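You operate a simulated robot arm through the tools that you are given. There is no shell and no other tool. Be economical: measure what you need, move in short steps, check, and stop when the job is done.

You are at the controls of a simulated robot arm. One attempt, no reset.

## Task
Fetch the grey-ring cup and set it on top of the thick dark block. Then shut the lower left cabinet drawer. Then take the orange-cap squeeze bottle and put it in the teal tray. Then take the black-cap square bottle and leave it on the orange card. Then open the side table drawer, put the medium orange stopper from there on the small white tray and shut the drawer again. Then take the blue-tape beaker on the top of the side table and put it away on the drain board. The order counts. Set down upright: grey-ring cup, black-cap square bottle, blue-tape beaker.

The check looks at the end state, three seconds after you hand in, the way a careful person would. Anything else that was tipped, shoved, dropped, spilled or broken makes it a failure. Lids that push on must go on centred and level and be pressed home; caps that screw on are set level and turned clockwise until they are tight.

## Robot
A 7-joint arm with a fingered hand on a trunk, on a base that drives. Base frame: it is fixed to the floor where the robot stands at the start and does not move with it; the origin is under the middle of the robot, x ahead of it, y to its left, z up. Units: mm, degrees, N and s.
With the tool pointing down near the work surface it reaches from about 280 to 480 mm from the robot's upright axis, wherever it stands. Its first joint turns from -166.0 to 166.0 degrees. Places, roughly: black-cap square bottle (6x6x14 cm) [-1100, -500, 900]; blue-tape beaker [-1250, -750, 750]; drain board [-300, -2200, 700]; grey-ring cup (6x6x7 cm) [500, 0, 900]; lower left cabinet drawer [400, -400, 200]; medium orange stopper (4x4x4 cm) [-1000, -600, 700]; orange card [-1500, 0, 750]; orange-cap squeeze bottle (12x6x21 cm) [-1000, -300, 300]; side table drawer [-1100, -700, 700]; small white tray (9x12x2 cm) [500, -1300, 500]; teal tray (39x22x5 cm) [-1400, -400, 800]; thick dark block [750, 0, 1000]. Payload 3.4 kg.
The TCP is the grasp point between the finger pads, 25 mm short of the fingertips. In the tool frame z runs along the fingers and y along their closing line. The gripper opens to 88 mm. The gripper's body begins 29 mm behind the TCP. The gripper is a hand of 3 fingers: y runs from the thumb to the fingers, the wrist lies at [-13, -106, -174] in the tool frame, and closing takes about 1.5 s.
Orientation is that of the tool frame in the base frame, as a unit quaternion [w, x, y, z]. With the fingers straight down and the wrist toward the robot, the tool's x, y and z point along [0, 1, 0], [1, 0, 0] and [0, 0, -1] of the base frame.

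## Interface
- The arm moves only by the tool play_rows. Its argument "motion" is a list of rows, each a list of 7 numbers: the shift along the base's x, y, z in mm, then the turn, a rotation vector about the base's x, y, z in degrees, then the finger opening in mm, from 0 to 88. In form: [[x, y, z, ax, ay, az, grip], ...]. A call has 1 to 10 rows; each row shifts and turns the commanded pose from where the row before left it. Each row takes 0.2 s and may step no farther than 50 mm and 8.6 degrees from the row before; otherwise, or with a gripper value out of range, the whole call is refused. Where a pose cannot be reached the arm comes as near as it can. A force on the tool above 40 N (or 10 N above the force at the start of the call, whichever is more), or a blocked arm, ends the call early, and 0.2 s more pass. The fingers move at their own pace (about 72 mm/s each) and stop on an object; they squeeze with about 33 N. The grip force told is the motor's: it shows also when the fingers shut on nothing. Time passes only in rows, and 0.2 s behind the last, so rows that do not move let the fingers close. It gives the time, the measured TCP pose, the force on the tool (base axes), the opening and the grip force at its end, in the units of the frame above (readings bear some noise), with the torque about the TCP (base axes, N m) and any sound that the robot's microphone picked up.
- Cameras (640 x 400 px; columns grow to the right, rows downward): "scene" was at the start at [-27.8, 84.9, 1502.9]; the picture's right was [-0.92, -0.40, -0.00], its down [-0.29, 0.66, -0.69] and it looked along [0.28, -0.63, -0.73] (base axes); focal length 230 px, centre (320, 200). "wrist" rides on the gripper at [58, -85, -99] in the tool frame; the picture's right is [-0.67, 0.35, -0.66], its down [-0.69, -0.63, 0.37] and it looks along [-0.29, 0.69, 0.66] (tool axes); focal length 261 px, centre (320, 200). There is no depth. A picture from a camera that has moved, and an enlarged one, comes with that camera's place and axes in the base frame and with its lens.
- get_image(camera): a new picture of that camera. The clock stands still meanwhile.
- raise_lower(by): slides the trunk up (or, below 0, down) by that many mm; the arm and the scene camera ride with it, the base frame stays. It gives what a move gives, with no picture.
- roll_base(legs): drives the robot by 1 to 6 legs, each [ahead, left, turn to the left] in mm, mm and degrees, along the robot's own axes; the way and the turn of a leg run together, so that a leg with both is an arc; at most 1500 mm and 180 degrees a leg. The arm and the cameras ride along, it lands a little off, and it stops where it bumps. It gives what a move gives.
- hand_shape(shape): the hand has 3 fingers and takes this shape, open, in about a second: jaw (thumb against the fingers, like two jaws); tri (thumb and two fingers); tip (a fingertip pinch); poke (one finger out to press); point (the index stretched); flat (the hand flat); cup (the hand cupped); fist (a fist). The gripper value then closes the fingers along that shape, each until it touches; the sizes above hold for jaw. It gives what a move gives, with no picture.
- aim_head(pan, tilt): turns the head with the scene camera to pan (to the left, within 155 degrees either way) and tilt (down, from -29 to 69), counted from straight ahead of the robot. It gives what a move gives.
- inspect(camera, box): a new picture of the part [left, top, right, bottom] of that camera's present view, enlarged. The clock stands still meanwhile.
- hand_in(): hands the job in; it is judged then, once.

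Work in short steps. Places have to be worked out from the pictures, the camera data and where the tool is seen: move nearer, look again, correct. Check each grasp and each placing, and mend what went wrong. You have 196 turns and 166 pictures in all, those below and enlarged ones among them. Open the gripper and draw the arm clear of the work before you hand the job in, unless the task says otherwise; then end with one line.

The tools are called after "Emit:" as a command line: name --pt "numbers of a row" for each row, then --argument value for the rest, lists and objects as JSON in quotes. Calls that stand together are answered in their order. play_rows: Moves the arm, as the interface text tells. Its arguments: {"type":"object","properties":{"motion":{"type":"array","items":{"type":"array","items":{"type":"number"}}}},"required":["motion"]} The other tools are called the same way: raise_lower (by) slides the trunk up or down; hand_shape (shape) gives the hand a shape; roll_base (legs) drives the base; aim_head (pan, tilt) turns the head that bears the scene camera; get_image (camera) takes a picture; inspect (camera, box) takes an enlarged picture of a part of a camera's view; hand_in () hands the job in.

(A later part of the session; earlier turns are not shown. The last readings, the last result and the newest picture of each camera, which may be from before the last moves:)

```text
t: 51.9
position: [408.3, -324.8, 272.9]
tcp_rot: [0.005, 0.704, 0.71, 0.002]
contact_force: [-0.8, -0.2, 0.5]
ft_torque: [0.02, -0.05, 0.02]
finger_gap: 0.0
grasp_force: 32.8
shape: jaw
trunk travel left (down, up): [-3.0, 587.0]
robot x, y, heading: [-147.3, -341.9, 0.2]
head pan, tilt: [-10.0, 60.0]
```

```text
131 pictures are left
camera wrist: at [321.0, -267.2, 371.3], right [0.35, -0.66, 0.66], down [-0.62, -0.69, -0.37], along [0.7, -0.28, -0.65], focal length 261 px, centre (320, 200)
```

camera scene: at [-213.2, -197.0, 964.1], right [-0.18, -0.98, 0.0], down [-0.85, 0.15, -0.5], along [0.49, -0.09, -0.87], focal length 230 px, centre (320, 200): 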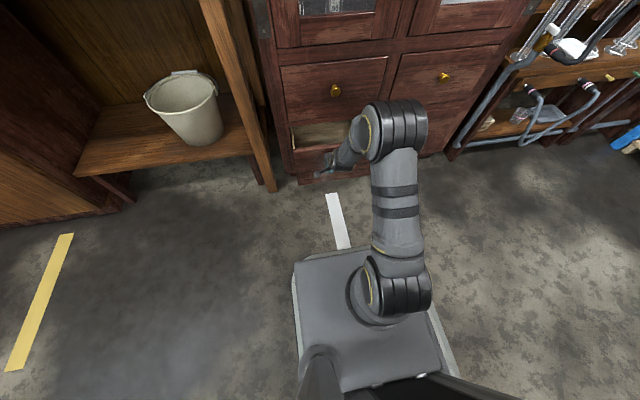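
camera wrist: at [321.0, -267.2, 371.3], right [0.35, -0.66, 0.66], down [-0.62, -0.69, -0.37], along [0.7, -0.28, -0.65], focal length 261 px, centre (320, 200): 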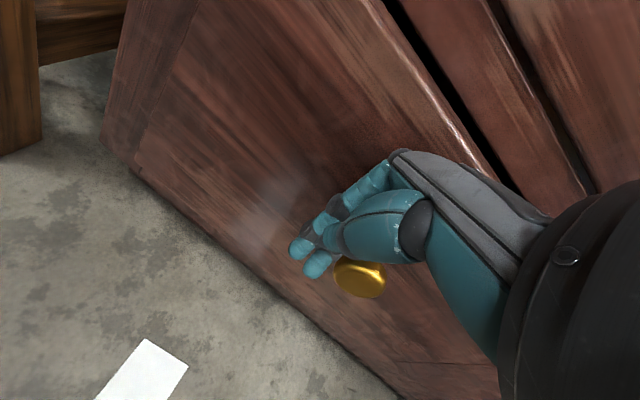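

Still a small gap; continue pushing until the force rises.

Emit:
play_rows --pt "4 0 0 0 0 0 0" --pt "4 0 0 0 0 0 0" --pt "4 0 0 0 0 0 0" --pt "4 0 0 0 0 0 0" --pt "4 0 0 0 0 0 0" --pt "4 0 0 0 0 0 0" --pt "4 0 0 0 0 0 0" --pt "0 0 0 0 0 0 0"

Emit:
get_image --camera "wrist"

```text
t: 53.4
position: [430.0, -325.2, 270.5]
tcp_rot: [0.002, 0.704, 0.71, -0.002]
contact_force: [-10.4, -0.8, 2.5]
ft_torque: [-0.04, -0.64, -0.09]
finger_gap: 0.0
grasp_force: 32.9
shape: jaw
trunk travel left (down, up): [-3.0, 587.0]
robot x, y, heading: [-142.8, -340.2, -0.2]
head pan, tilt: [-10.0, 60.0]
stopped in row 7: the force on the tool passed its limit at 49 N (the readings are from after the stop); the commanded pose is now the measured one
```

```text
130 pictures are left
camera wrist: at [342.8, -267.0, 370.0], right [0.35, -0.66, 0.66], down [-0.62, -0.69, -0.36], along [0.7, -0.28, -0.66], focal length 261 px, centre (320, 200)
```

wrist: 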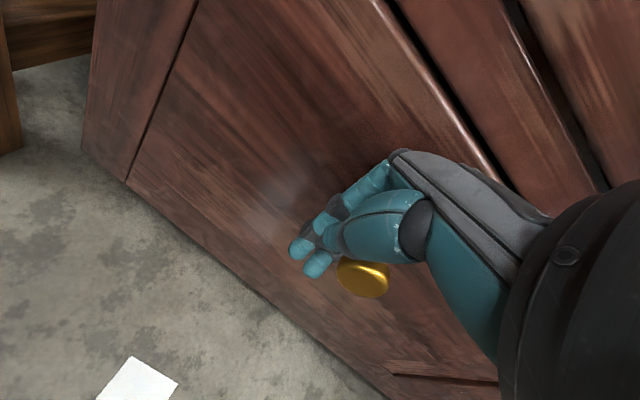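

Force rose sharply, so the drawer is home. Back off, look, then roll back.

Emit:
play_rows --pt "-10 0 0 0 0 0 0" --pt "-30 0 0 0 0 0 0" --pt "-40 0 0 0 0 0 0" --pt "0 0 0 0 0 0 0"

Emit:
roll_base --legs '[[-250, 0, 0]]'

Emit:
aim_head --pan 0 --tilt 35

Emit:
get_image --camera "scene"

```text
t: 54.4
position: [350.9, -323.5, 271.7]
tcp_rot: [0.002, 0.704, 0.71, -0.001]
contact_force: [0.1, 0.0, -0.1]
ft_torque: [0.03, 0.01, 0.0]
finger_gap: 0.0
grasp_force: 33.3
shape: jaw
trunk travel left (down, up): [-3.0, 587.0]
robot x, y, heading: [-142.7, -346.5, 0.2]
head pan, tilt: [-10.0, 60.0]
```

```text
t: 56.2
position: [104.7, -325.2, 270.6]
tcp_rot: [0.002, 0.705, 0.709, -0.001]
contact_force: [0.5, 0.1, -0.2]
ft_torque: [0.02, 0.0, 0.02]
finger_gap: 0.1
grasp_force: 33.1
shape: jaw
trunk travel left (down, up): [-3.0, 587.0]
robot x, y, heading: [-390.3, -341.1, -0.1]
head pan, tilt: [-10.0, 60.0]
```

```text
t: 57.1
position: [104.5, -324.3, 271.1]
tcp_rot: [0.002, 0.705, 0.709, 0.0]
contact_force: [0.3, 0.4, -0.7]
ft_torque: [0.04, 0.0, 0.01]
finger_gap: 0.0
grasp_force: 32.8
shape: jaw
trunk travel left (down, up): [-3.0, 587.0]
robot x, y, heading: [-396.9, -345.4, -0.1]
head pan, tilt: [0.0, 35.0]
```

```text
129 pictures are left
camera scene: at [-362.3, -185.0, 998.3], right [0.0, -1.0, 0.0], down [-0.57, 0.0, -0.82], along [0.82, 0.0, -0.57], focal length 230 px, centre (320, 200)
```

scene: 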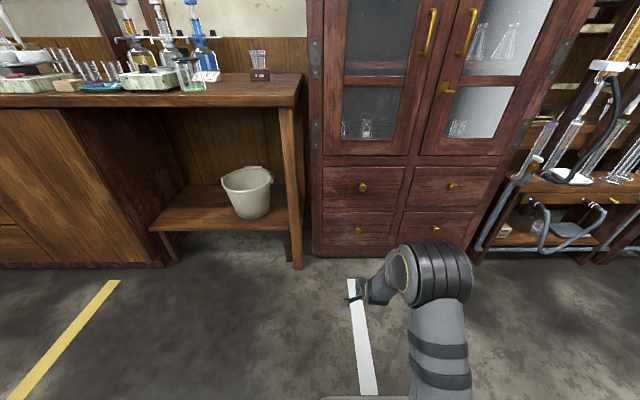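

The drawer is flush and the cup still stands on the block. Next is the side table behind: I'll raise the trunk, retract the arm and turn around.

Emit:
raise_lower --by 400

Emit:
play_rows --pt "0 0 48 0 0 0 60" --pt "0 0 48 0 0 0 60" --pt "0 0 48 0 0 0 60" --pt "0 0 48 0 0 0 60" --pt "0 0 48 0 0 0 60" --pt "-30 0 30 0 0 0 60" --pt "-35 0 20 0 0 0 60" --pt "-35 0 0 0 0 0 60" --pt "-35 0 0 0 0 0 60" --pt "0 0 0 0 0 0 60"

Emit:
aim_head --pan -155 --tilt 45

Emit:
get_image --camera "scene"

```text
t: 60.9
position: [104.3, -324.5, 671.1]
tcp_rot: [0.002, 0.705, 0.709, -0.001]
contact_force: [-0.1, -0.2, -0.1]
ft_torque: [-0.01, 0.02, 0.0]
finger_gap: 0.2
grasp_force: 33.0
shape: jaw
trunk travel left (down, up): [-403.0, 187.0]
robot x, y, heading: [-394.2, -343.6, -0.2]
head pan, tilt: [0.0, 35.0]
```

```text
t: 63.1
position: [-32.5, -324.6, 960.2]
tcp_rot: [0.002, 0.705, 0.709, -0.001]
contact_force: [1.0, 0.2, -0.2]
ft_torque: [0.0, 0.01, 0.0]
finger_gap: 60.2
grasp_force: 0.0
shape: jaw
trunk travel left (down, up): [-403.0, 187.0]
robot x, y, heading: [-388.1, -342.7, -0.0]
head pan, tilt: [0.0, 35.0]
```

```text
t: 65.5
position: [-30.3, -324.4, 961.0]
tcp_rot: [0.002, 0.706, 0.708, -0.001]
contact_force: [1.2, -0.1, 0.3]
ft_torque: [0.04, 0.02, -0.01]
finger_gap: 60.0
grasp_force: 0.1
shape: jaw
trunk travel left (down, up): [-403.0, 187.0]
robot x, y, heading: [-389.5, -342.9, -0.3]
head pan, tilt: [-154.7, 45.0]
```

```text
128 pictures are left
camera scene: at [-524.1, -219.1, 1383.6], right [-0.42, 0.91, 0.0], down [0.64, 0.3, -0.71], along [-0.64, -0.3, -0.71], focal length 230 px, centre (320, 200)
```

scene: 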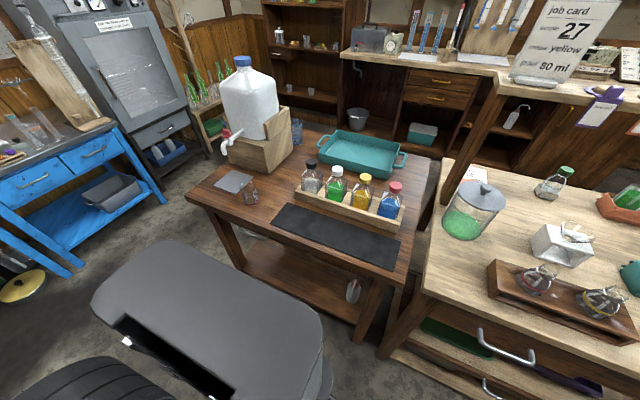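

I'll zoom in on the side table.

Emit:
inspect --camera "scene" --box '[190, 110, 350, 210]'

Emit:
inspect --camera "scene" --box '[290, 200, 450, 300]'

```text
4.00 times, centred on (270, 160) of scene
camera zoom: at [-524.1, -219.1, 1383.6], right [-0.42, 0.91, 0.0], down [0.64, 0.3, -0.71], along [-0.64, -0.3, -0.71], focal length 921 px, centre (520, 360)
```

zoom: 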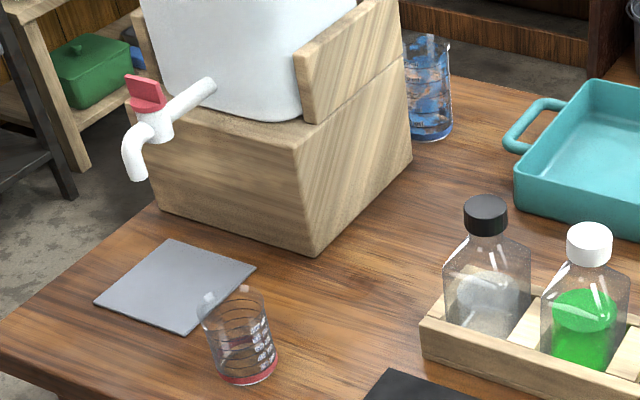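

```text
4.00 times, centred on (370, 250) of scene
camera zoom: at [-524.1, -219.1, 1383.6], right [-0.42, 0.91, 0.0], down [0.64, 0.3, -0.71], along [-0.64, -0.3, -0.71], focal length 921 px, centre (120, 0)
```

zoom: 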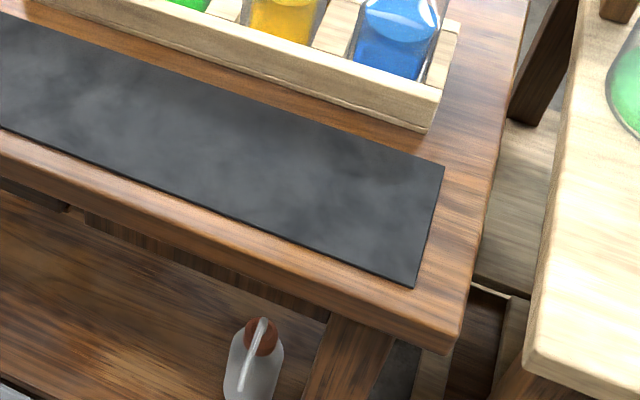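

The squeeze bottle (orange cap) stands on the lower shelf near (-1000,-275); the black-cap bottle is first in the rack and the blue-tape beaker is behind the dispenser. I'll step away from the table and turn to face it.

Emit:
roll_base --legs '[[110, 0, 0], [0, 0, 180]]'

Emit:
aim_head --pan 0 --tilt 30

Emit:
get_image --camera "scene"

```text
t: 73.9
position: [-640.9, -335.1, 959.8]
tcp_rot: [0.001, -0.682, 0.731, 0.001]
contact_force: [-0.4, -0.3, -0.2]
ft_torque: [0.03, 0.01, 0.02]
finger_gap: 60.1
grasp_force: 0.0
shape: jaw
trunk travel left (down, up): [-403.0, 187.0]
robot x, y, heading: [-281.2, -346.9, 175.5]
head pan, tilt: [-154.7, 45.0]
```

```text
t: 76.3
position: [-640.6, -335.6, 960.0]
tcp_rot: [0.001, -0.682, 0.731, 0.001]
contact_force: [0.1, 0.4, 0.0]
ft_torque: [0.0, 0.0, -0.01]
finger_gap: 59.9
grasp_force: 0.0
shape: jaw
trunk travel left (down, up): [-403.0, 187.0]
robot x, y, heading: [-280.5, -345.4, 175.5]
head pan, tilt: [0.0, 30.0]
```

```text
125 pictures are left
camera scene: at [-323.4, -498.4, 1406.2], right [0.08, 1.0, 0.0], down [0.5, -0.04, -0.87], along [-0.86, 0.07, -0.5], focal length 230 px, centre (320, 200)
```

scene: 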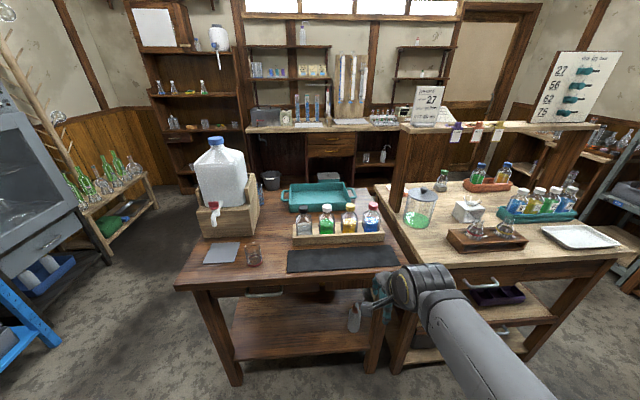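

The drawer handle is on the +x face of the side table, and the bottle sits at about (-1020,-265) on the lower shelf. I'll correct the heading, lower the trunk and look.

Emit:
roll_base --legs '[[0, 0, 4.5]]'

Emit:
raise_lower --by -390

Emit:
get_image --camera "scene"

Emit:
get_image --camera "wrist"

```text
t: 77.2
position: [-641.2, -363.9, 960.4]
tcp_rot: [-0.001, 0.711, -0.704, -0.002]
contact_force: [-0.2, 0.4, -0.2]
ft_torque: [0.01, 0.01, -0.04]
finger_gap: 60.2
grasp_force: 0.1
shape: jaw
trunk travel left (down, up): [-403.0, 187.0]
robot x, y, heading: [-279.3, -342.1, -180.1]
head pan, tilt: [0.0, 30.0]
```

```text
t: 80.9
position: [-639.7, -364.3, 570.7]
tcp_rot: [-0.001, 0.71, -0.704, -0.002]
contact_force: [0.5, 0.0, -0.1]
ft_torque: [-0.01, -0.03, -0.04]
finger_gap: 59.9
grasp_force: 0.0
shape: jaw
trunk travel left (down, up): [-13.0, 577.0]
robot x, y, heading: [-279.8, -341.3, -179.9]
head pan, tilt: [0.0, 30.0]
```

```text
124 pictures are left
camera scene: at [-310.8, -501.4, 1016.2], right [0.0, 1.0, 0.0], down [0.5, 0.0, -0.87], along [-0.87, 0.0, -0.5], focal length 230 px, centre (320, 200)
```

scene: 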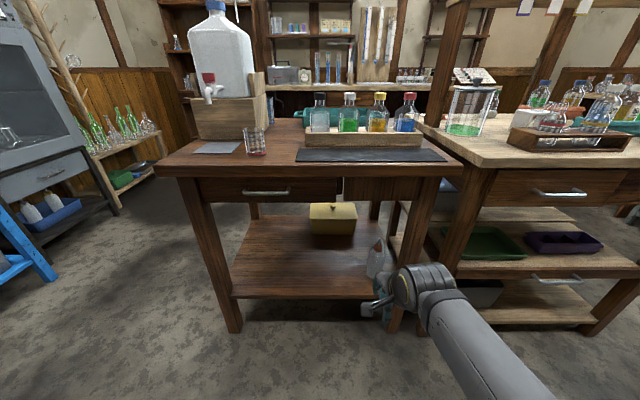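

```text
123 pictures are left
camera wrist: at [-554.7, -421.4, 670.2], right [-0.35, 0.66, 0.66], down [0.62, 0.69, -0.36], along [-0.7, 0.28, -0.66], focal length 261 px, centre (320, 200)
```

wrist: 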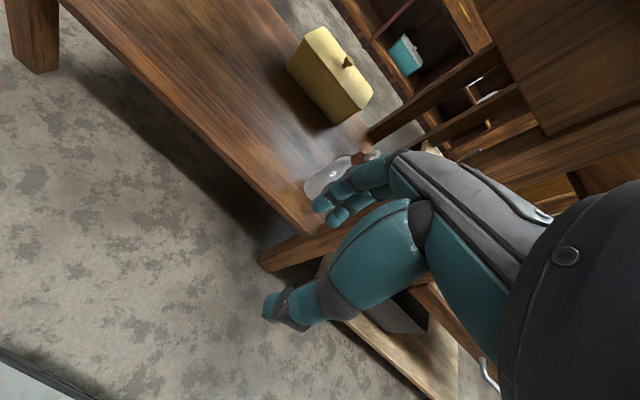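

The hand hides the bottle; I'll move it aside toward −y and look again.

Emit:
play_rows --pt "0 -40 0 0 0 0 88" --pt "0 -40 0 0 0 0 88" --pt "0 -40 0 0 0 0 88" --pt "0 -30 0 0 0 0 88" --pt "0 0 0 0 0 0 88"

Emit:
inspect --camera "scene" --box '[300, 190, 460, 310]'

Emit:
get_image --camera "wrist"

```text
t: 82.1
position: [-637.8, -512.3, 569.1]
tcp_rot: [0.0, 0.71, -0.704, -0.002]
contact_force: [0.5, 0.4, -0.5]
ft_torque: [-0.02, -0.03, 0.03]
finger_gap: 87.6
grasp_force: 0.1
shape: jaw
trunk travel left (down, up): [-13.0, 577.0]
robot x, y, heading: [-282.8, -346.9, -179.9]
head pan, tilt: [0.0, 30.0]
```

```text
3.33 times, centred on (380, 250) of scene
camera zoom: at [-310.8, -501.4, 1016.2], right [0.0, 1.0, 0.0], down [0.5, 0.0, -0.87], along [-0.87, 0.0, -0.5], focal length 767 px, centre (120, 33)
```

zoom: 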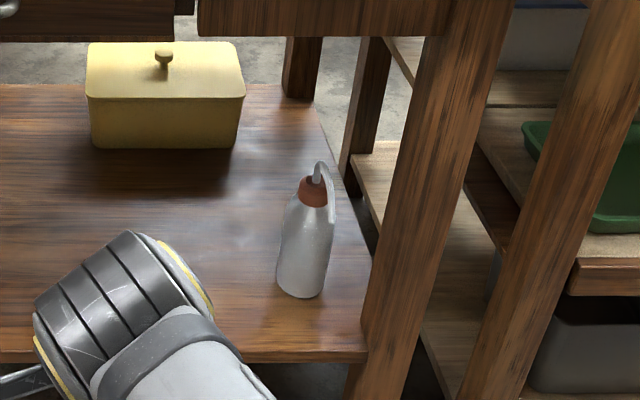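

```text
121 pictures are left
camera wrist: at [-553.5, -570.0, 669.0], right [-0.35, 0.66, 0.66], down [0.62, 0.69, -0.36], along [-0.7, 0.28, -0.66], focal length 261 px, centre (320, 200)
```

wrist: 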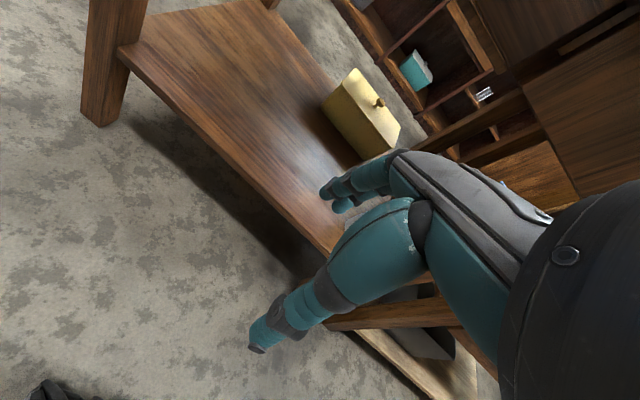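

Triangulated: the bottle axis is at about (-1000,-272), the shelf top z≈245, cap z≈404, apron underside z≈680, and the right leg's inner edge is at y≈-224. I plan a near-horizontal side grasp entering diagonally, so I'll re-orient the hand in free space: first reach out and yaw −90°.

Emit:
play_rows --pt "-40 10 0 0 0 0 88" --pt "-40 10 0 0 0 0 88" --pt "-30 10 0 0 0 -8 88" --pt "0 0 0 0 0 -8.2 88" --pt "0 0 0 0 0 -8.2 88" --pt "0 0 0 0 0 -8.2 88" --pt "0 0 0 0 0 -8.2 88" --pt "0 0 0 0 0 -8.2 88" --pt "0 0 0 0 0 -8.2 88" --pt "0 0 0 0 0 0 88"

Emit:
play_rows --pt "0 0 0 0 0 -8.2 88" --pt "0 0 0 0 0 -8.2 88" --pt "0 0 0 0 0 -8.2 88" --pt "0 0 0 0 8.2 0 88" --pt "0 0 0 0 8.2 0 88" --pt "0 0 0 0 8.2 0 88" --pt "0 0 0 0 8.2 0 88" --pt "0 0 0 0 8.2 0 88" --pt "0 0 0 0 0 0 88"

```text
t: 84.3
position: [-749.8, -484.4, 569.7]
tcp_rot: [0.002, -0.286, 0.958, 0.002]
contact_force: [0.2, -0.1, 0.7]
ft_torque: [-0.03, 0.03, 0.02]
finger_gap: 87.7
grasp_force: 0.0
shape: jaw
trunk travel left (down, up): [-13.0, 577.0]
robot x, y, heading: [-280.7, -343.2, -180.0]
head pan, tilt: [0.0, 30.0]
```

```text
t: 86.3
position: [-749.8, -483.5, 569.3]
tcp_rot: [-0.349, -0.071, 0.934, 0.028]
contact_force: [-1.0, -0.1, 0.4]
ft_torque: [0.03, 0.02, -0.05]
finger_gap: 87.6
grasp_force: 0.0
shape: jaw
trunk travel left (down, up): [-13.0, 577.0]
robot x, y, heading: [-279.9, -342.5, -179.9]
head pan, tilt: [0.0, 30.0]
```

Hand re-orients fine. I'll finish to yaw 20°/pitch 20° below horizontal and lower.

Emit:
play_rows --pt "0 0 -30 -0.46 6.02 -4.88 88" --pt "0 0 -30 -0.46 6.02 -4.88 88" --pt "0 0 -30 -0.46 6.02 -4.88 88" --pt "0 0 -30 -0.46 6.02 -4.88 88" --pt "0 0 -30 -0.46 6.02 -4.88 88" --pt "0 0 -30 0 0 0 88" --pt "0 0 -30 0 0 0 88" --pt "0 0 0 0 0 0 88"

Emit:
get_image --camera "wrist"

Emit:
get_image --camera "scene"

```text
t: 88.1
position: [-747.6, -484.4, 355.9]
tcp_rot: [-0.544, 0.132, 0.823, 0.096]
contact_force: [-0.1, 0.6, -0.4]
ft_torque: [0.02, 0.01, -0.01]
finger_gap: 88.0
grasp_force: 0.0
shape: jaw
out of reach, approached as far as the arm can: row 1, 2
trunk travel left (down, up): [-13.0, 577.0]
robot x, y, heading: [-277.6, -344.5, -180.2]
head pan, tilt: [0.0, 30.0]
```

```text
120 pictures are left
camera wrist: at [-710.9, -588.3, 448.5], right [0.93, 0.06, -0.35], down [-0.26, -0.56, -0.78], along [-0.24, 0.82, -0.51], focal length 261 px, centre (320, 200)
```

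wrist: 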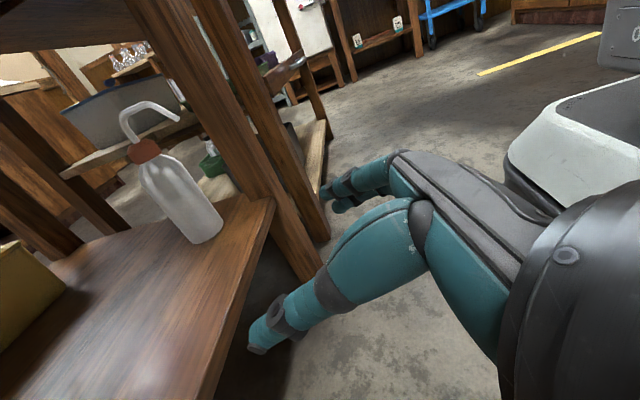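

```text
119 pictures are left
camera scene: at [-310.8, -501.4, 1016.2], right [0.0, 1.0, 0.0], down [0.5, 0.0, -0.87], along [-0.87, 0.0, -0.5], focal length 230 px, centre (320, 200)
```

scene: 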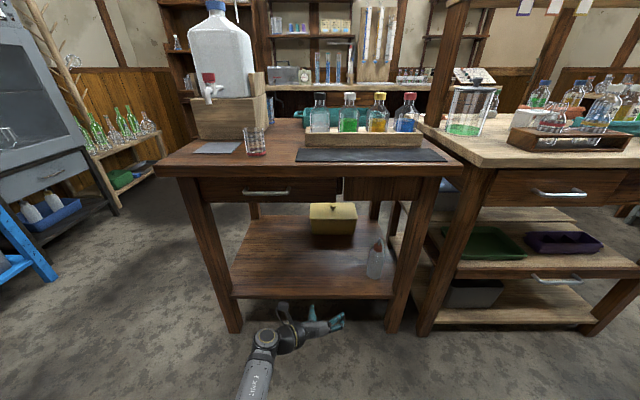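

The bottle axis is confirmed at about (-1002,-272) with base z≈248. I'll shift the hand to y≈-262, then drive closer to the pre-approach point.

Emit:
play_rows --pt "14 44 -2 0 0 0 88" --pt "14 44 -2 0 0 0 88" --pt "14 44 -2 0 0 0 88" --pt "14 44 -2 0 0 0 88" --pt "13 44 -2 0 0 0 88" --pt "0 0 0 0 0 0 88"

Emit:
roll_base --legs '[[190, 57, 0]]'

Emit:
get_image --camera "wrist"

Emit:
get_image --camera "scene"

```text
t: 89.5
position: [-682.0, -264.2, 347.9]
tcp_rot: [-0.543, 0.132, 0.824, 0.096]
contact_force: [-1.0, -0.5, 0.4]
ft_torque: [-0.03, -0.01, -0.02]
finger_gap: 87.9
grasp_force: 0.1
shape: jaw
trunk travel left (down, up): [-13.0, 577.0]
robot x, y, heading: [-277.9, -344.4, -179.8]
head pan, tilt: [0.0, 30.0]
```

```text
t: 91.1
position: [-871.0, -322.5, 347.6]
tcp_rot: [-0.543, 0.131, 0.824, 0.095]
contact_force: [-0.1, 0.2, -0.3]
ft_torque: [0.02, 0.01, -0.01]
finger_gap: 87.8
grasp_force: 0.0
shape: jaw
trunk travel left (down, up): [-13.0, 577.0]
robot x, y, heading: [-467.7, -403.2, -179.9]
head pan, tilt: [0.0, 30.0]
```

```text
118 pictures are left
camera wrist: at [-833.2, -425.9, 439.8], right [0.93, 0.06, -0.35], down [-0.26, -0.56, -0.78], along [-0.24, 0.82, -0.51], focal length 261 px, centre (320, 200)
```

wrist: 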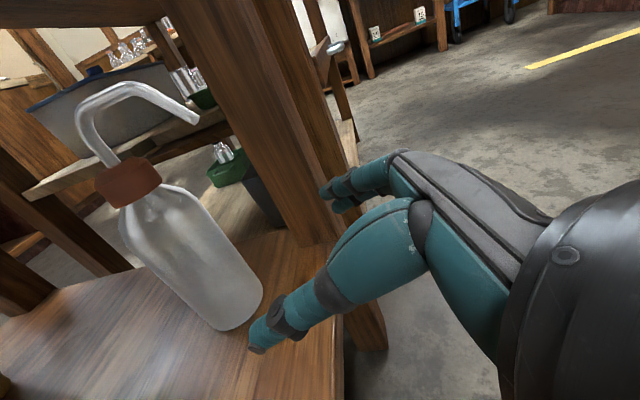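

```text
117 pictures are left
camera scene: at [-497.7, -558.5, 1016.2], right [0.0, 1.0, 0.0], down [0.5, 0.0, -0.87], along [-0.87, 0.0, -0.5], focal length 230 px, centre (320, 200)
```

scene: 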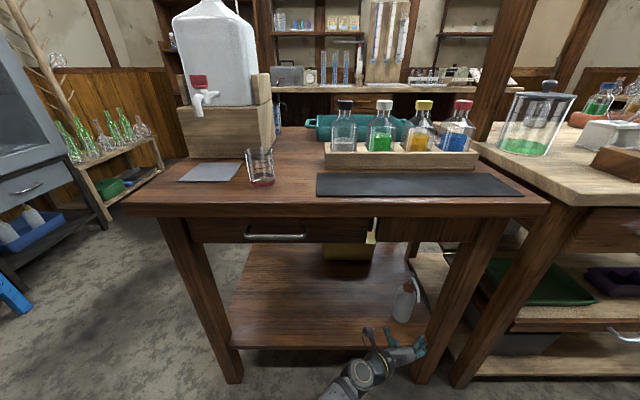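

The nozzle points back toward +x at z≈420–440, above the hand path. I'll advance along the finger direction, pausing to check.

Emit:
play_rows --pt "-25 10 -5 0 0 0 88" --pt "-25 10 -5 0 0 0 88" --pt "-25 10 -4 0 0 0 88" --pt "0 0 0 0 0 0 88"

Emit:
get_image --camera "wrist"

Emit:
inspect --camera "scene" --box '[320, 240, 480, 390]'

```text
t: 92.1
position: [-946.5, -292.3, 334.2]
tcp_rot: [-0.543, 0.132, 0.824, 0.095]
contact_force: [-0.2, 0.2, -0.7]
ft_torque: [0.0, -0.01, -0.03]
finger_gap: 87.9
grasp_force: 0.1
shape: jaw
trunk travel left (down, up): [-13.0, 577.0]
robot x, y, heading: [-470.3, -399.5, -180.0]
head pan, tilt: [0.0, 30.0]
```

```text
116 pictures are left
camera wrist: at [-909.3, -395.6, 426.9], right [0.93, 0.06, -0.35], down [-0.26, -0.56, -0.78], along [-0.24, 0.82, -0.51], focal length 261 px, centre (320, 200)
```

wrist: 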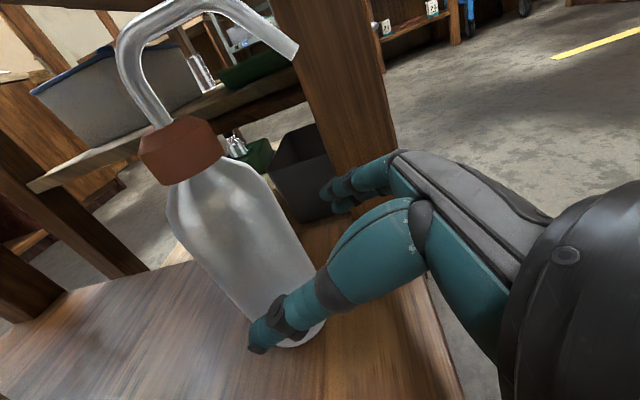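

```text
2.67 times, centred on (400, 315) of scene
camera zoom: at [-497.7, -558.5, 1016.2], right [0.0, 1.0, 0.0], down [0.5, 0.0, -0.87], along [-0.87, 0.0, -0.5], focal length 614 px, centre (107, -107)
```

zoom: 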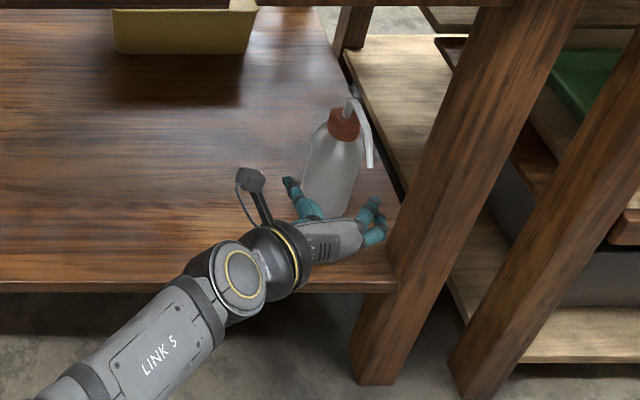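

The fingers straddle the bottle well. I'll advance the last 47 mm and close.

Emit:
play_rows --pt "-23 9 -2 0 0 0 88" --pt "-22 8 -2 0 0 0 88" --pt "0 0 0 0 0 0 88"

Emit:
inspect --camera "scene" --box '[360, 260, 460, 360]'

Emit:
get_image --camera "wrist"

```text
t: 92.9
position: [-990.8, -276.2, 329.5]
tcp_rot: [-0.542, 0.132, 0.824, 0.096]
contact_force: [-0.3, 0.1, 0.3]
ft_torque: [-0.02, 0.01, -0.03]
finger_gap: 87.9
grasp_force: 0.1
shape: jaw
trunk travel left (down, up): [-13.0, 577.0]
robot x, y, heading: [-468.0, -401.7, -180.0]
head pan, tilt: [0.0, 30.0]
```

```text
4.00 times, centred on (410, 310) of scene
camera zoom: at [-497.7, -558.5, 1016.2], right [0.0, 1.0, 0.0], down [0.5, 0.0, -0.87], along [-0.87, 0.0, -0.5], focal length 921 px, centre (-40, -240)
```

zoom: 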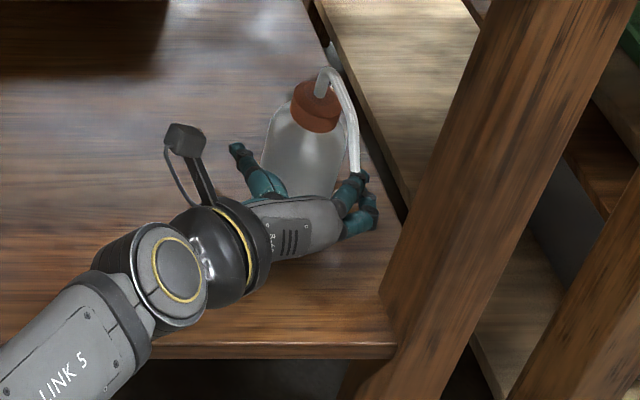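

```text
113 pictures are left
camera wrist: at [-953.9, -379.2, 421.4], right [0.93, 0.06, -0.35], down [-0.26, -0.56, -0.78], along [-0.24, 0.82, -0.51], focal length 261 px, centre (320, 200)
```

wrist: 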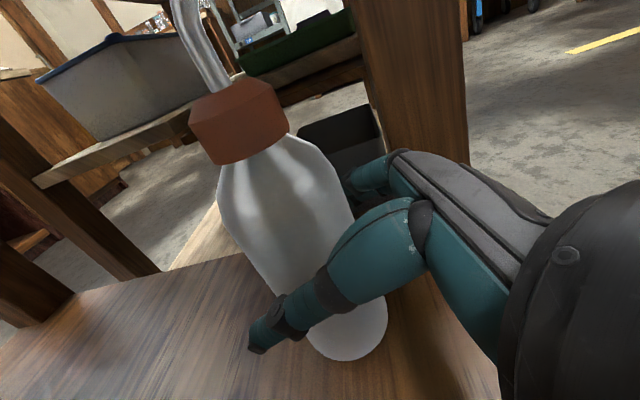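

The bottle axis is ~14 mm beyond the TCP; I'll advance 6 mm more and close gently.

Emit:
play_rows --pt "-6 2 0 0 0 0 88" --pt "0 0 0 0 0 0 65" --pt "0 0 0 0 0 0 50" --pt "0 0 0 0 0 0 40" --pt "0 0 0 0 0 0 40" --pt "0 0 0 0 0 0 40" --pt "0 0 0 0 0 0 40" --pt "0 0 0 0 0 0 40"

Emit:
get_image --camera "wrist"

```text
t: 94.7
position: [-997.7, -274.0, 329.2]
tcp_rot: [-0.543, 0.132, 0.824, 0.095]
contact_force: [-0.9, 0.5, 0.3]
ft_torque: [0.03, 0.0, 0.0]
finger_gap: 50.2
grasp_force: 11.3
shape: jaw
trunk travel left (down, up): [-13.0, 577.0]
robot x, y, heading: [-467.1, -400.6, -179.7]
head pan, tilt: [0.0, 30.0]
```

```text
112 pictures are left
camera wrist: at [-960.0, -377.2, 421.4], right [0.93, 0.06, -0.35], down [-0.26, -0.56, -0.78], along [-0.24, 0.82, -0.51], focal length 261 px, centre (320, 200)
```

wrist: 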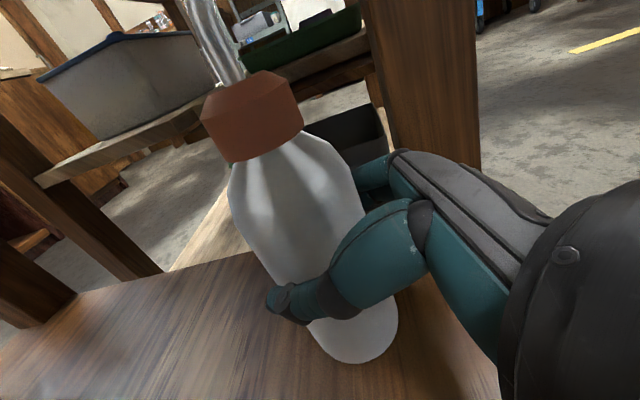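

Held at 50 mm with 11 N (soft bottle), so I'll keep this moderate squeeze. Lift a little.

Emit:
play_rows --pt "0 0 10 0 0 0 40" --pt "0 0 20 0 0 0 40" --pt "0 0 20 0 0 0 40" --pt "0 0 0 0 0 0 40"

Emit:
get_image --camera "wrist"

```text
t: 95.7
position: [-995.9, -272.1, 380.8]
tcp_rot: [-0.543, 0.132, 0.824, 0.095]
contact_force: [0.0, 0.2, -2.1]
ft_torque: [-0.04, 0.01, -0.04]
finger_gap: 50.1
grasp_force: 10.4
shape: jaw
trunk travel left (down, up): [-13.0, 577.0]
robot x, y, heading: [-466.8, -398.9, -179.7]
head pan, tilt: [0.0, 30.0]
```

```text
111 pictures are left
camera wrist: at [-959.4, -376.1, 472.1], right [0.93, 0.06, -0.35], down [-0.26, -0.56, -0.78], along [-0.24, 0.82, -0.51], focal length 261 px, centre (320, 200)
```

wrist: 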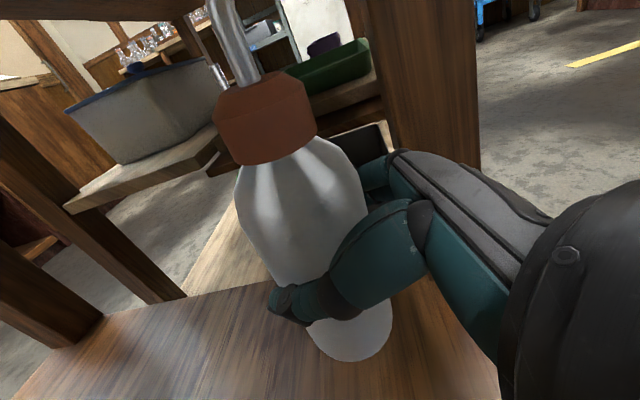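

Lifted cleanly. I'll withdraw from under the table and back the base out.

Emit:
play_rows --pt "25 -10 0 0 0 0 40" --pt "30 -12 0 0 0 0 40" --pt "30 -12 0 0 0 0 40" --pt "20 -8 0 0 0 0 40" --pt "0 0 0 0 0 0 40"

Emit:
roll_base --legs '[[-230, 0, 0]]'

Emit:
raise_lower --by 560

Emit:
aim_head --pan 25 --tilt 35

Emit:
get_image --camera "scene"

```text
t: 96.9
position: [-890.2, -315.4, 380.3]
tcp_rot: [-0.543, 0.131, 0.824, 0.095]
contact_force: [-0.1, -0.7, -2.7]
ft_torque: [0.03, -0.03, 0.01]
finger_gap: 50.1
grasp_force: 10.6
shape: jaw
trunk travel left (down, up): [-13.0, 577.0]
robot x, y, heading: [-467.7, -402.8, -179.9]
head pan, tilt: [0.0, 30.0]
```

```text
t: 98.7
position: [-656.6, -312.9, 380.5]
tcp_rot: [-0.543, 0.134, 0.824, 0.096]
contact_force: [-0.1, 0.3, -2.4]
ft_torque: [0.02, -0.01, 0.01]
finger_gap: 50.0
grasp_force: 10.9
shape: jaw
trunk travel left (down, up): [-13.0, 577.0]
robot x, y, heading: [-233.1, -403.1, 180.0]
head pan, tilt: [0.0, 30.0]
```

```text
refused: 560 is not a number from -400 to 400
```

```text
t: 99.5
position: [-657.8, -313.2, 379.8]
tcp_rot: [-0.542, 0.134, 0.824, 0.097]
contact_force: [0.3, 0.5, -2.0]
ft_torque: [0.01, -0.01, 0.0]
finger_gap: 50.3
grasp_force: 11.1
shape: jaw
trunk travel left (down, up): [-13.0, 577.0]
robot x, y, heading: [-237.1, -399.3, 180.0]
head pan, tilt: [25.0, 35.0]
```

```text
110 pictures are left
camera scene: at [-255.4, -595.5, 1008.4], right [-0.42, 0.91, 0.0], down [0.52, 0.24, -0.82], along [-0.74, -0.34, -0.57], focal length 230 px, centre (320, 200)
```

scene: 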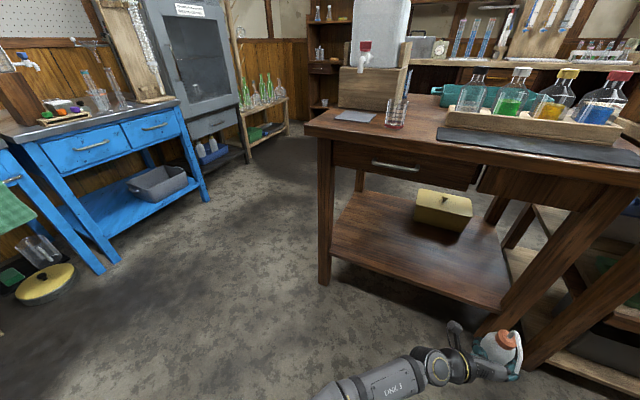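

The aisle on the −y side is clear. I'll raise the trunk and drive around the table's left end.

Emit:
raise_lower --by 400

Emit:
raise_lower --by 160

Emit:
roll_base --legs '[[0, 960, 0], [900, 0, 0], [930, 0, 0]]'

Emit:
aim_head --pan -120 --tilt 30

Emit:
get_image --camera "scene"

```text
t: 103.4
position: [-656.6, -313.7, 779.3]
tcp_rot: [-0.543, 0.134, 0.824, 0.096]
contact_force: [-0.3, 0.0, -3.0]
ft_torque: [0.02, 0.02, 0.01]
finger_gap: 50.3
grasp_force: 11.2
shape: jaw
trunk travel left (down, up): [-413.0, 177.0]
robot x, y, heading: [-236.2, -403.3, 179.9]
head pan, tilt: [25.0, 35.0]
```

```text
t: 105.2
position: [-658.0, -312.4, 939.7]
tcp_rot: [-0.543, 0.134, 0.824, 0.097]
contact_force: [0.0, -0.4, -2.3]
ft_torque: [0.02, -0.04, 0.01]
finger_gap: 50.0
grasp_force: 11.3
shape: jaw
trunk travel left (down, up): [-573.0, 17.0]
robot x, y, heading: [-236.0, -400.2, 180.0]
head pan, tilt: [25.0, 35.0]
```

```text
t: 118.9
position: [-2470.9, -1204.2, 940.5]
tcp_rot: [-0.541, 0.144, 0.822, 0.104]
contact_force: [0.3, 0.3, -2.4]
ft_torque: [-0.02, 0.02, -0.01]
finger_gap: 49.6
grasp_force: 10.8
shape: jaw
trunk travel left (down, up): [-573.0, 17.0]
robot x, y, heading: [-2049.6, -1302.7, 178.2]
head pan, tilt: [25.0, 35.0]
```

```text
t: 121.2
position: [-2471.3, -1203.3, 940.2]
tcp_rot: [-0.541, 0.145, 0.822, 0.103]
contact_force: [-0.5, -0.7, -2.3]
ft_torque: [0.01, 0.02, 0.02]
finger_gap: 49.9
grasp_force: 10.4
shape: jaw
trunk travel left (down, up): [-573.0, 17.0]
robot x, y, heading: [-2052.4, -1301.9, 178.2]
head pan, tilt: [-120.0, 30.0]
```

```text
109 pictures are left
camera scene: at [-1947.7, -1384.5, 1576.2], right [0.85, -0.52, 0.0], down [-0.26, -0.43, -0.87], along [0.45, 0.74, -0.5], focal length 230 px, centre (320, 200)
```

scene: 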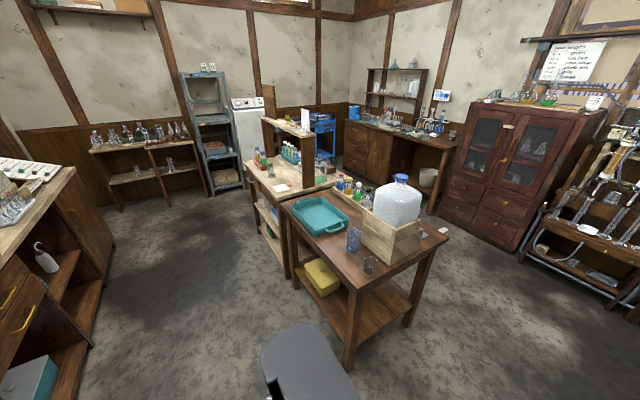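

Excellent overview: tray, beaker and the gap behind the table are clear, and there's a card on the light table near (-1400,90). I'll turn right to face +x, then shift along the table's back.

Emit:
roll_base --legs '[[0, 0, -178.2]]'

Emit:
aim_head --pan 10 --tilt 35

Emit:
get_image --camera "scene"

```text
t: 128.8
position: [-1624.6, -1368.6, 940.2]
tcp_rot: [0.084, 0.827, -0.115, 0.544]
contact_force: [-0.7, -0.1, -2.2]
ft_torque: [0.0, -0.01, 0.02]
finger_gap: 49.5
grasp_force: 10.7
shape: jaw
trunk travel left (down, up): [-573.0, 17.0]
robot x, y, heading: [-2053.9, -1298.9, 2.8]
head pan, tilt: [-120.0, 30.0]
```

```text
t: 130.9
position: [-1623.9, -1369.4, 940.3]
tcp_rot: [0.085, 0.827, -0.115, 0.545]
contact_force: [0.8, -1.0, -2.4]
ft_torque: [0.06, 0.02, 0.01]
finger_gap: 49.5
grasp_force: 11.2
shape: jaw
trunk travel left (down, up): [-573.0, 17.0]
robot x, y, heading: [-2050.9, -1297.7, 2.6]
head pan, tilt: [10.0, 35.0]
```

```text
108 pictures are left
camera scene: at [-2030.9, -1127.5, 1568.4], right [0.22, -0.98, 0.0], down [-0.56, -0.12, -0.82], along [0.8, 0.18, -0.57], focal length 230 px, centre (320, 200)
```

scene: 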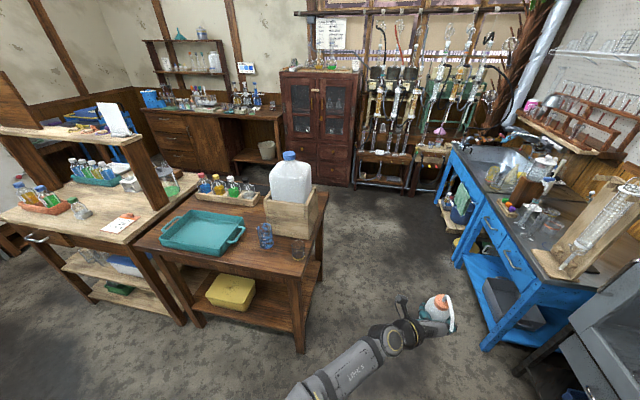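

The table's back edge is x≈-1465 and the tray centre about (-1375,-425). I'll raise the hand, straighten up, and move along behind the table.

Emit:
play_rows --pt "0 0 30 0 0 0 40" --pt "0 0 40 0 0 0 40" --pt "0 0 0 0 0 0 40"

Emit:
roll_base --legs '[[0, 0, -2.7], [0, 940, 0]]'

Emit:
aim_head --pan 0 --tilt 45

Emit:
get_image --camera "scene"

```text
t: 131.7
position: [-1626.3, -1371.6, 1011.6]
tcp_rot: [0.084, 0.826, -0.115, 0.545]
contact_force: [0.5, -0.2, -2.9]
ft_torque: [0.04, 0.0, 0.0]
finger_gap: 49.5
grasp_force: 10.9
shape: jaw
trunk travel left (down, up): [-573.0, 17.0]
robot x, y, heading: [-2048.7, -1302.6, 2.5]
head pan, tilt: [10.0, 35.0]
```

```text
t: 137.1
position: [-1643.3, -415.5, 1011.4]
tcp_rot: [0.086, 0.826, -0.118, 0.545]
contact_force: [0.0, 0.1, -3.7]
ft_torque: [0.02, 0.02, -0.01]
finger_gap: 49.5
grasp_force: 11.5
shape: jaw
trunk travel left (down, up): [-573.0, 17.0]
robot x, y, heading: [-2067.0, -345.4, 2.2]
head pan, tilt: [10.0, 35.0]
```

```text
t: 137.8
position: [-1641.6, -416.1, 1011.6]
tcp_rot: [0.086, 0.826, -0.117, 0.544]
contact_force: [-0.1, -0.1, -2.4]
ft_torque: [0.0, 0.02, 0.01]
finger_gap: 49.5
grasp_force: 11.1
shape: jaw
trunk travel left (down, up): [-573.0, 17.0]
robot x, y, heading: [-2066.4, -343.3, 2.0]
head pan, tilt: [0.0, 45.0]
```

```text
107 pictures are left
camera scene: at [-2050.5, -184.5, 1553.6], right [0.04, -1.0, 0.0], down [-0.71, -0.03, -0.71], along [0.71, 0.03, -0.71], focal length 230 px, centre (320, 200)
```

scene: 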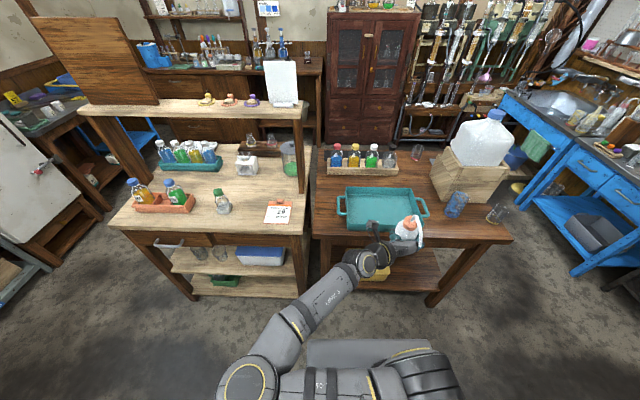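

Tray centre is about (-1374,-418). I'll roll forward 215 mm.

Emit:
roll_base --legs '[[215, 0, -2]]'

Emit:
get_image --camera "scene"

Emit:
get_image --camera "wrist"

```text
t: 139.5
position: [-1424.4, -426.4, 1010.8]
tcp_rot: [0.095, 0.824, -0.131, 0.543]
contact_force: [-0.2, 0.0, -1.8]
ft_torque: [-0.02, 0.03, -0.03]
finger_gap: 49.4
grasp_force: 10.7
shape: jaw
trunk travel left (down, up): [-573.0, 17.0]
robot x, y, heading: [-1849.9, -340.4, 0.1]
head pan, tilt: [0.0, 45.0]
```

```text
106 pictures are left
camera scene: at [-1824.1, -180.7, 1553.6], right [0.0, -1.0, 0.0], down [-0.71, 0.0, -0.71], along [0.71, 0.0, -0.71], focal length 230 px, centre (320, 200)
```

scene: 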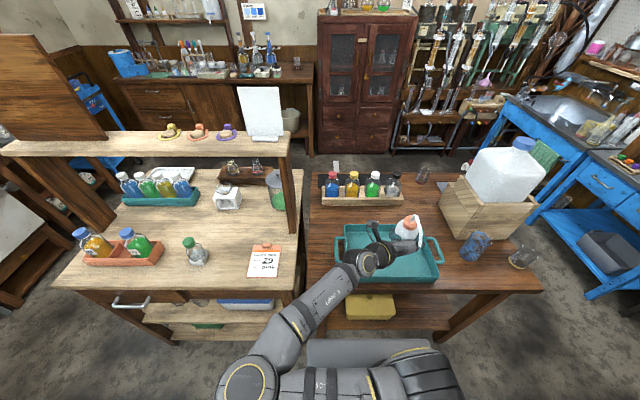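

```text
105 pictures are left
camera wrist: at [-1461.9, -321.9, 1102.8], right [-0.93, -0.06, -0.35], down [0.26, 0.56, -0.78], along [0.25, -0.82, -0.51], focal length 261 px, centre (320, 200)
```

wrist: 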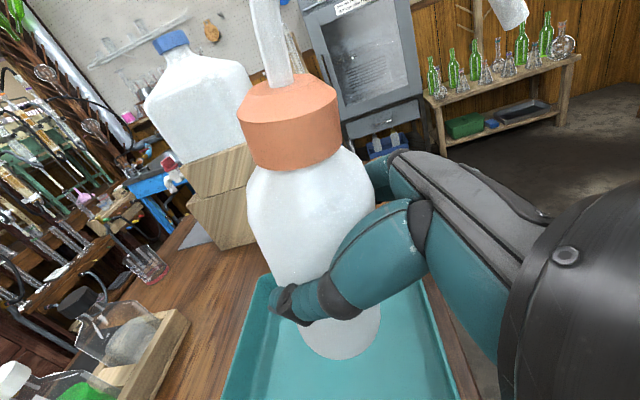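

I'll move the bottle over the tray centre and descend to near the tray floor.

Emit:
play_rows --pt "26 2 0 0 0 0 40" --pt "26 2 0 0 0 0 40" --pt "0 0 -30 0 0 0 40" --pt "0 0 -30 0 0 0 40" --pt "0 0 -30 0 0 0 40" --pt "0 0 -25 0 0 0 40" --pt "0 0 0 0 0 0 40"

Emit:
inspect --camera "scene" --box '[330, 190, 450, 300]'

Emit:
get_image --camera "wrist"

```text
t: 141.1
position: [-1371.9, -421.8, 896.7]
tcp_rot: [0.095, 0.824, -0.132, 0.542]
contact_force: [0.5, -0.4, -1.7]
ft_torque: [0.0, 0.0, -0.01]
finger_gap: 49.3
grasp_force: 10.6
shape: jaw
trunk travel left (down, up): [-573.0, 17.0]
robot x, y, heading: [-1845.9, -338.6, 0.4]
head pan, tilt: [0.0, 45.0]
```

```text
3.64 times, centred on (390, 245) of scene
camera zoom: at [-1824.8, -180.7, 1553.6], right [0.0, -1.0, 0.0], down [-0.71, 0.0, -0.71], along [0.71, 0.0, -0.71], focal length 837 px, centre (66, 36)
```

zoom: 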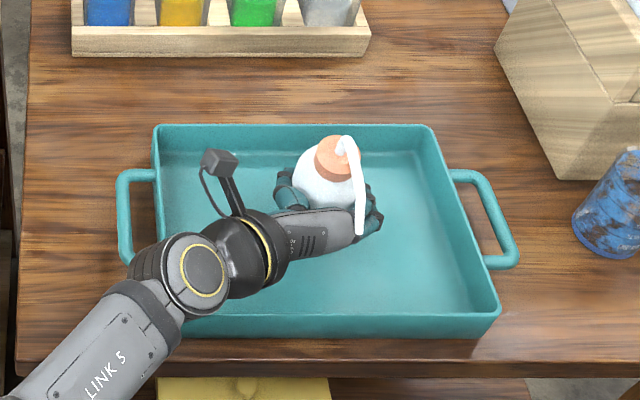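

```text
103 pictures are left
camera wrist: at [-1409.6, -318.0, 988.4], right [-0.93, -0.06, -0.35], down [0.26, 0.56, -0.78], along [0.25, -0.82, -0.51], focal length 261 px, centre (320, 200)
```

wrist: 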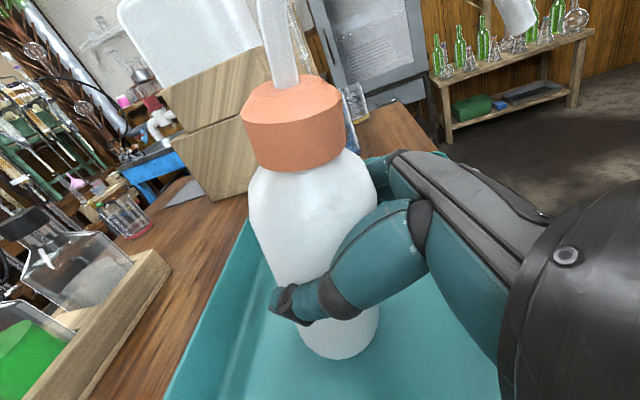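

Good, inside the tray. Lowering slowly to contact.

Emit:
play_rows --pt "0 0 -6 0 0 0 40" --pt "0 0 -4 0 0 0 40" --pt "0 0 -3 0 0 0 40" --pt "0 0 -3 0 0 0 40" --pt "0 0 -2 0 0 0 40" --pt "0 0 0 0 0 0 40"

```text
t: 142.5
position: [-1368.1, -418.0, 881.0]
tcp_rot: [0.088, 0.821, -0.133, 0.548]
contact_force: [1.2, 0.2, 4.7]
ft_torque: [-0.01, 0.02, -0.06]
finger_gap: 49.7
grasp_force: 11.2
shape: jaw
trunk travel left (down, up): [-573.0, 17.0]
robot x, y, heading: [-1843.8, -337.0, -0.0]
head pan, tilt: [0.0, 45.0]
```

Contact felt. Release gently and check.

Emit:
play_rows --pt "0 0 0 0 0 0 52" --pt "0 0 0 0 0 0 60" --pt "0 0 0 0 0 0 75" --pt "0 0 0 0 0 0 88" --pt "0 0 0 0 0 0 88"

Emit:
get_image --camera "wrist"

```text
t: 143.7
position: [-1369.0, -417.3, 881.6]
tcp_rot: [0.087, 0.821, -0.133, 0.548]
contact_force: [0.6, 0.0, -0.5]
ft_torque: [-0.03, -0.01, -0.01]
finger_gap: 87.4
grasp_force: 0.1
shape: jaw
trunk travel left (down, up): [-573.0, 17.0]
robot x, y, heading: [-1844.7, -338.7, 0.5]
head pan, tilt: [0.0, 45.0]
```

```text
102 pictures are left
camera wrist: at [-1407.7, -314.3, 974.1], right [-0.93, -0.06, -0.37], down [0.27, 0.58, -0.77], along [0.26, -0.82, -0.52], focal length 261 px, centre (320, 200)
```

wrist: 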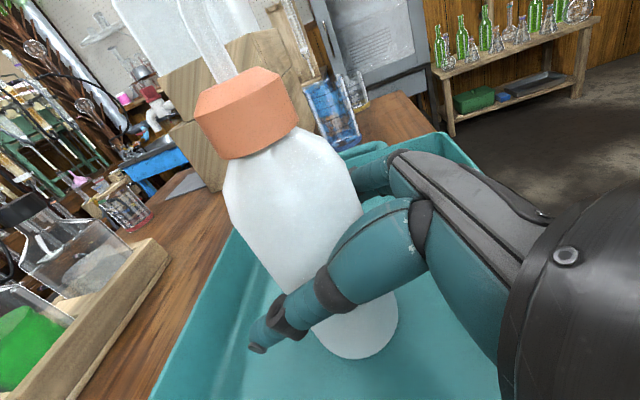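

It stands. Withdraw along the finger direction.

Emit:
play_rows --pt "-23 9 1 0 0 0 88" --pt "-24 9 2 0 0 0 88" --pt "-24 9 4 0 0 0 88" --pt "-24 9 5 0 0 0 88" --pt "0 0 0 0 0 0 88"

Emit:
roll_base --legs '[[-150, 0, 0]]'

Emit:
get_image --camera "scene"

```text
t: 145.1
position: [-1453.6, -381.6, 909.8]
tcp_rot: [0.082, 0.805, -0.145, 0.57]
contact_force: [-0.7, -0.2, 1.2]
ft_torque: [-0.01, 0.0, 0.06]
finger_gap: 87.9
grasp_force: 0.1
shape: jaw
trunk travel left (down, up): [-573.0, 17.0]
robot x, y, heading: [-1845.7, -340.3, 0.2]
head pan, tilt: [0.0, 45.0]
stopped in row 5: the arm was blocked; the commanded pose is now the measured one
```

```text
t: 146.5
position: [-1605.1, -382.9, 909.5]
tcp_rot: [0.082, 0.805, -0.146, 0.57]
contact_force: [-0.2, -0.9, 0.1]
ft_torque: [0.02, 0.01, 0.0]
finger_gap: 87.8
grasp_force: 0.1
shape: jaw
trunk travel left (down, up): [-573.0, 17.0]
robot x, y, heading: [-1999.7, -338.1, 0.2]
head pan, tilt: [0.0, 45.0]
```

```text
101 pictures are left
camera scene: at [-1977.2, -181.2, 1553.6], right [0.0, -1.0, 0.0], down [-0.71, 0.0, -0.71], along [0.71, 0.0, -0.71], focal length 230 px, centre (320, 200)
```

scene: 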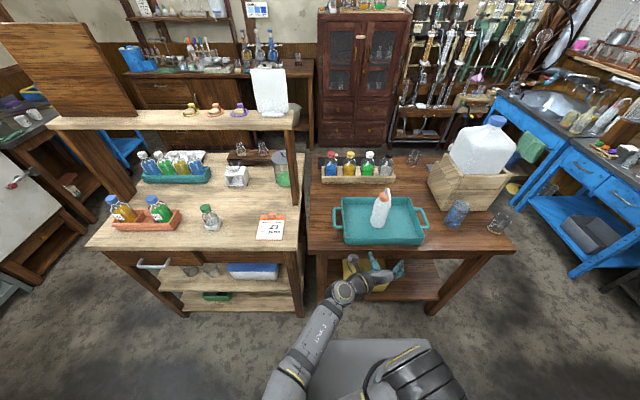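

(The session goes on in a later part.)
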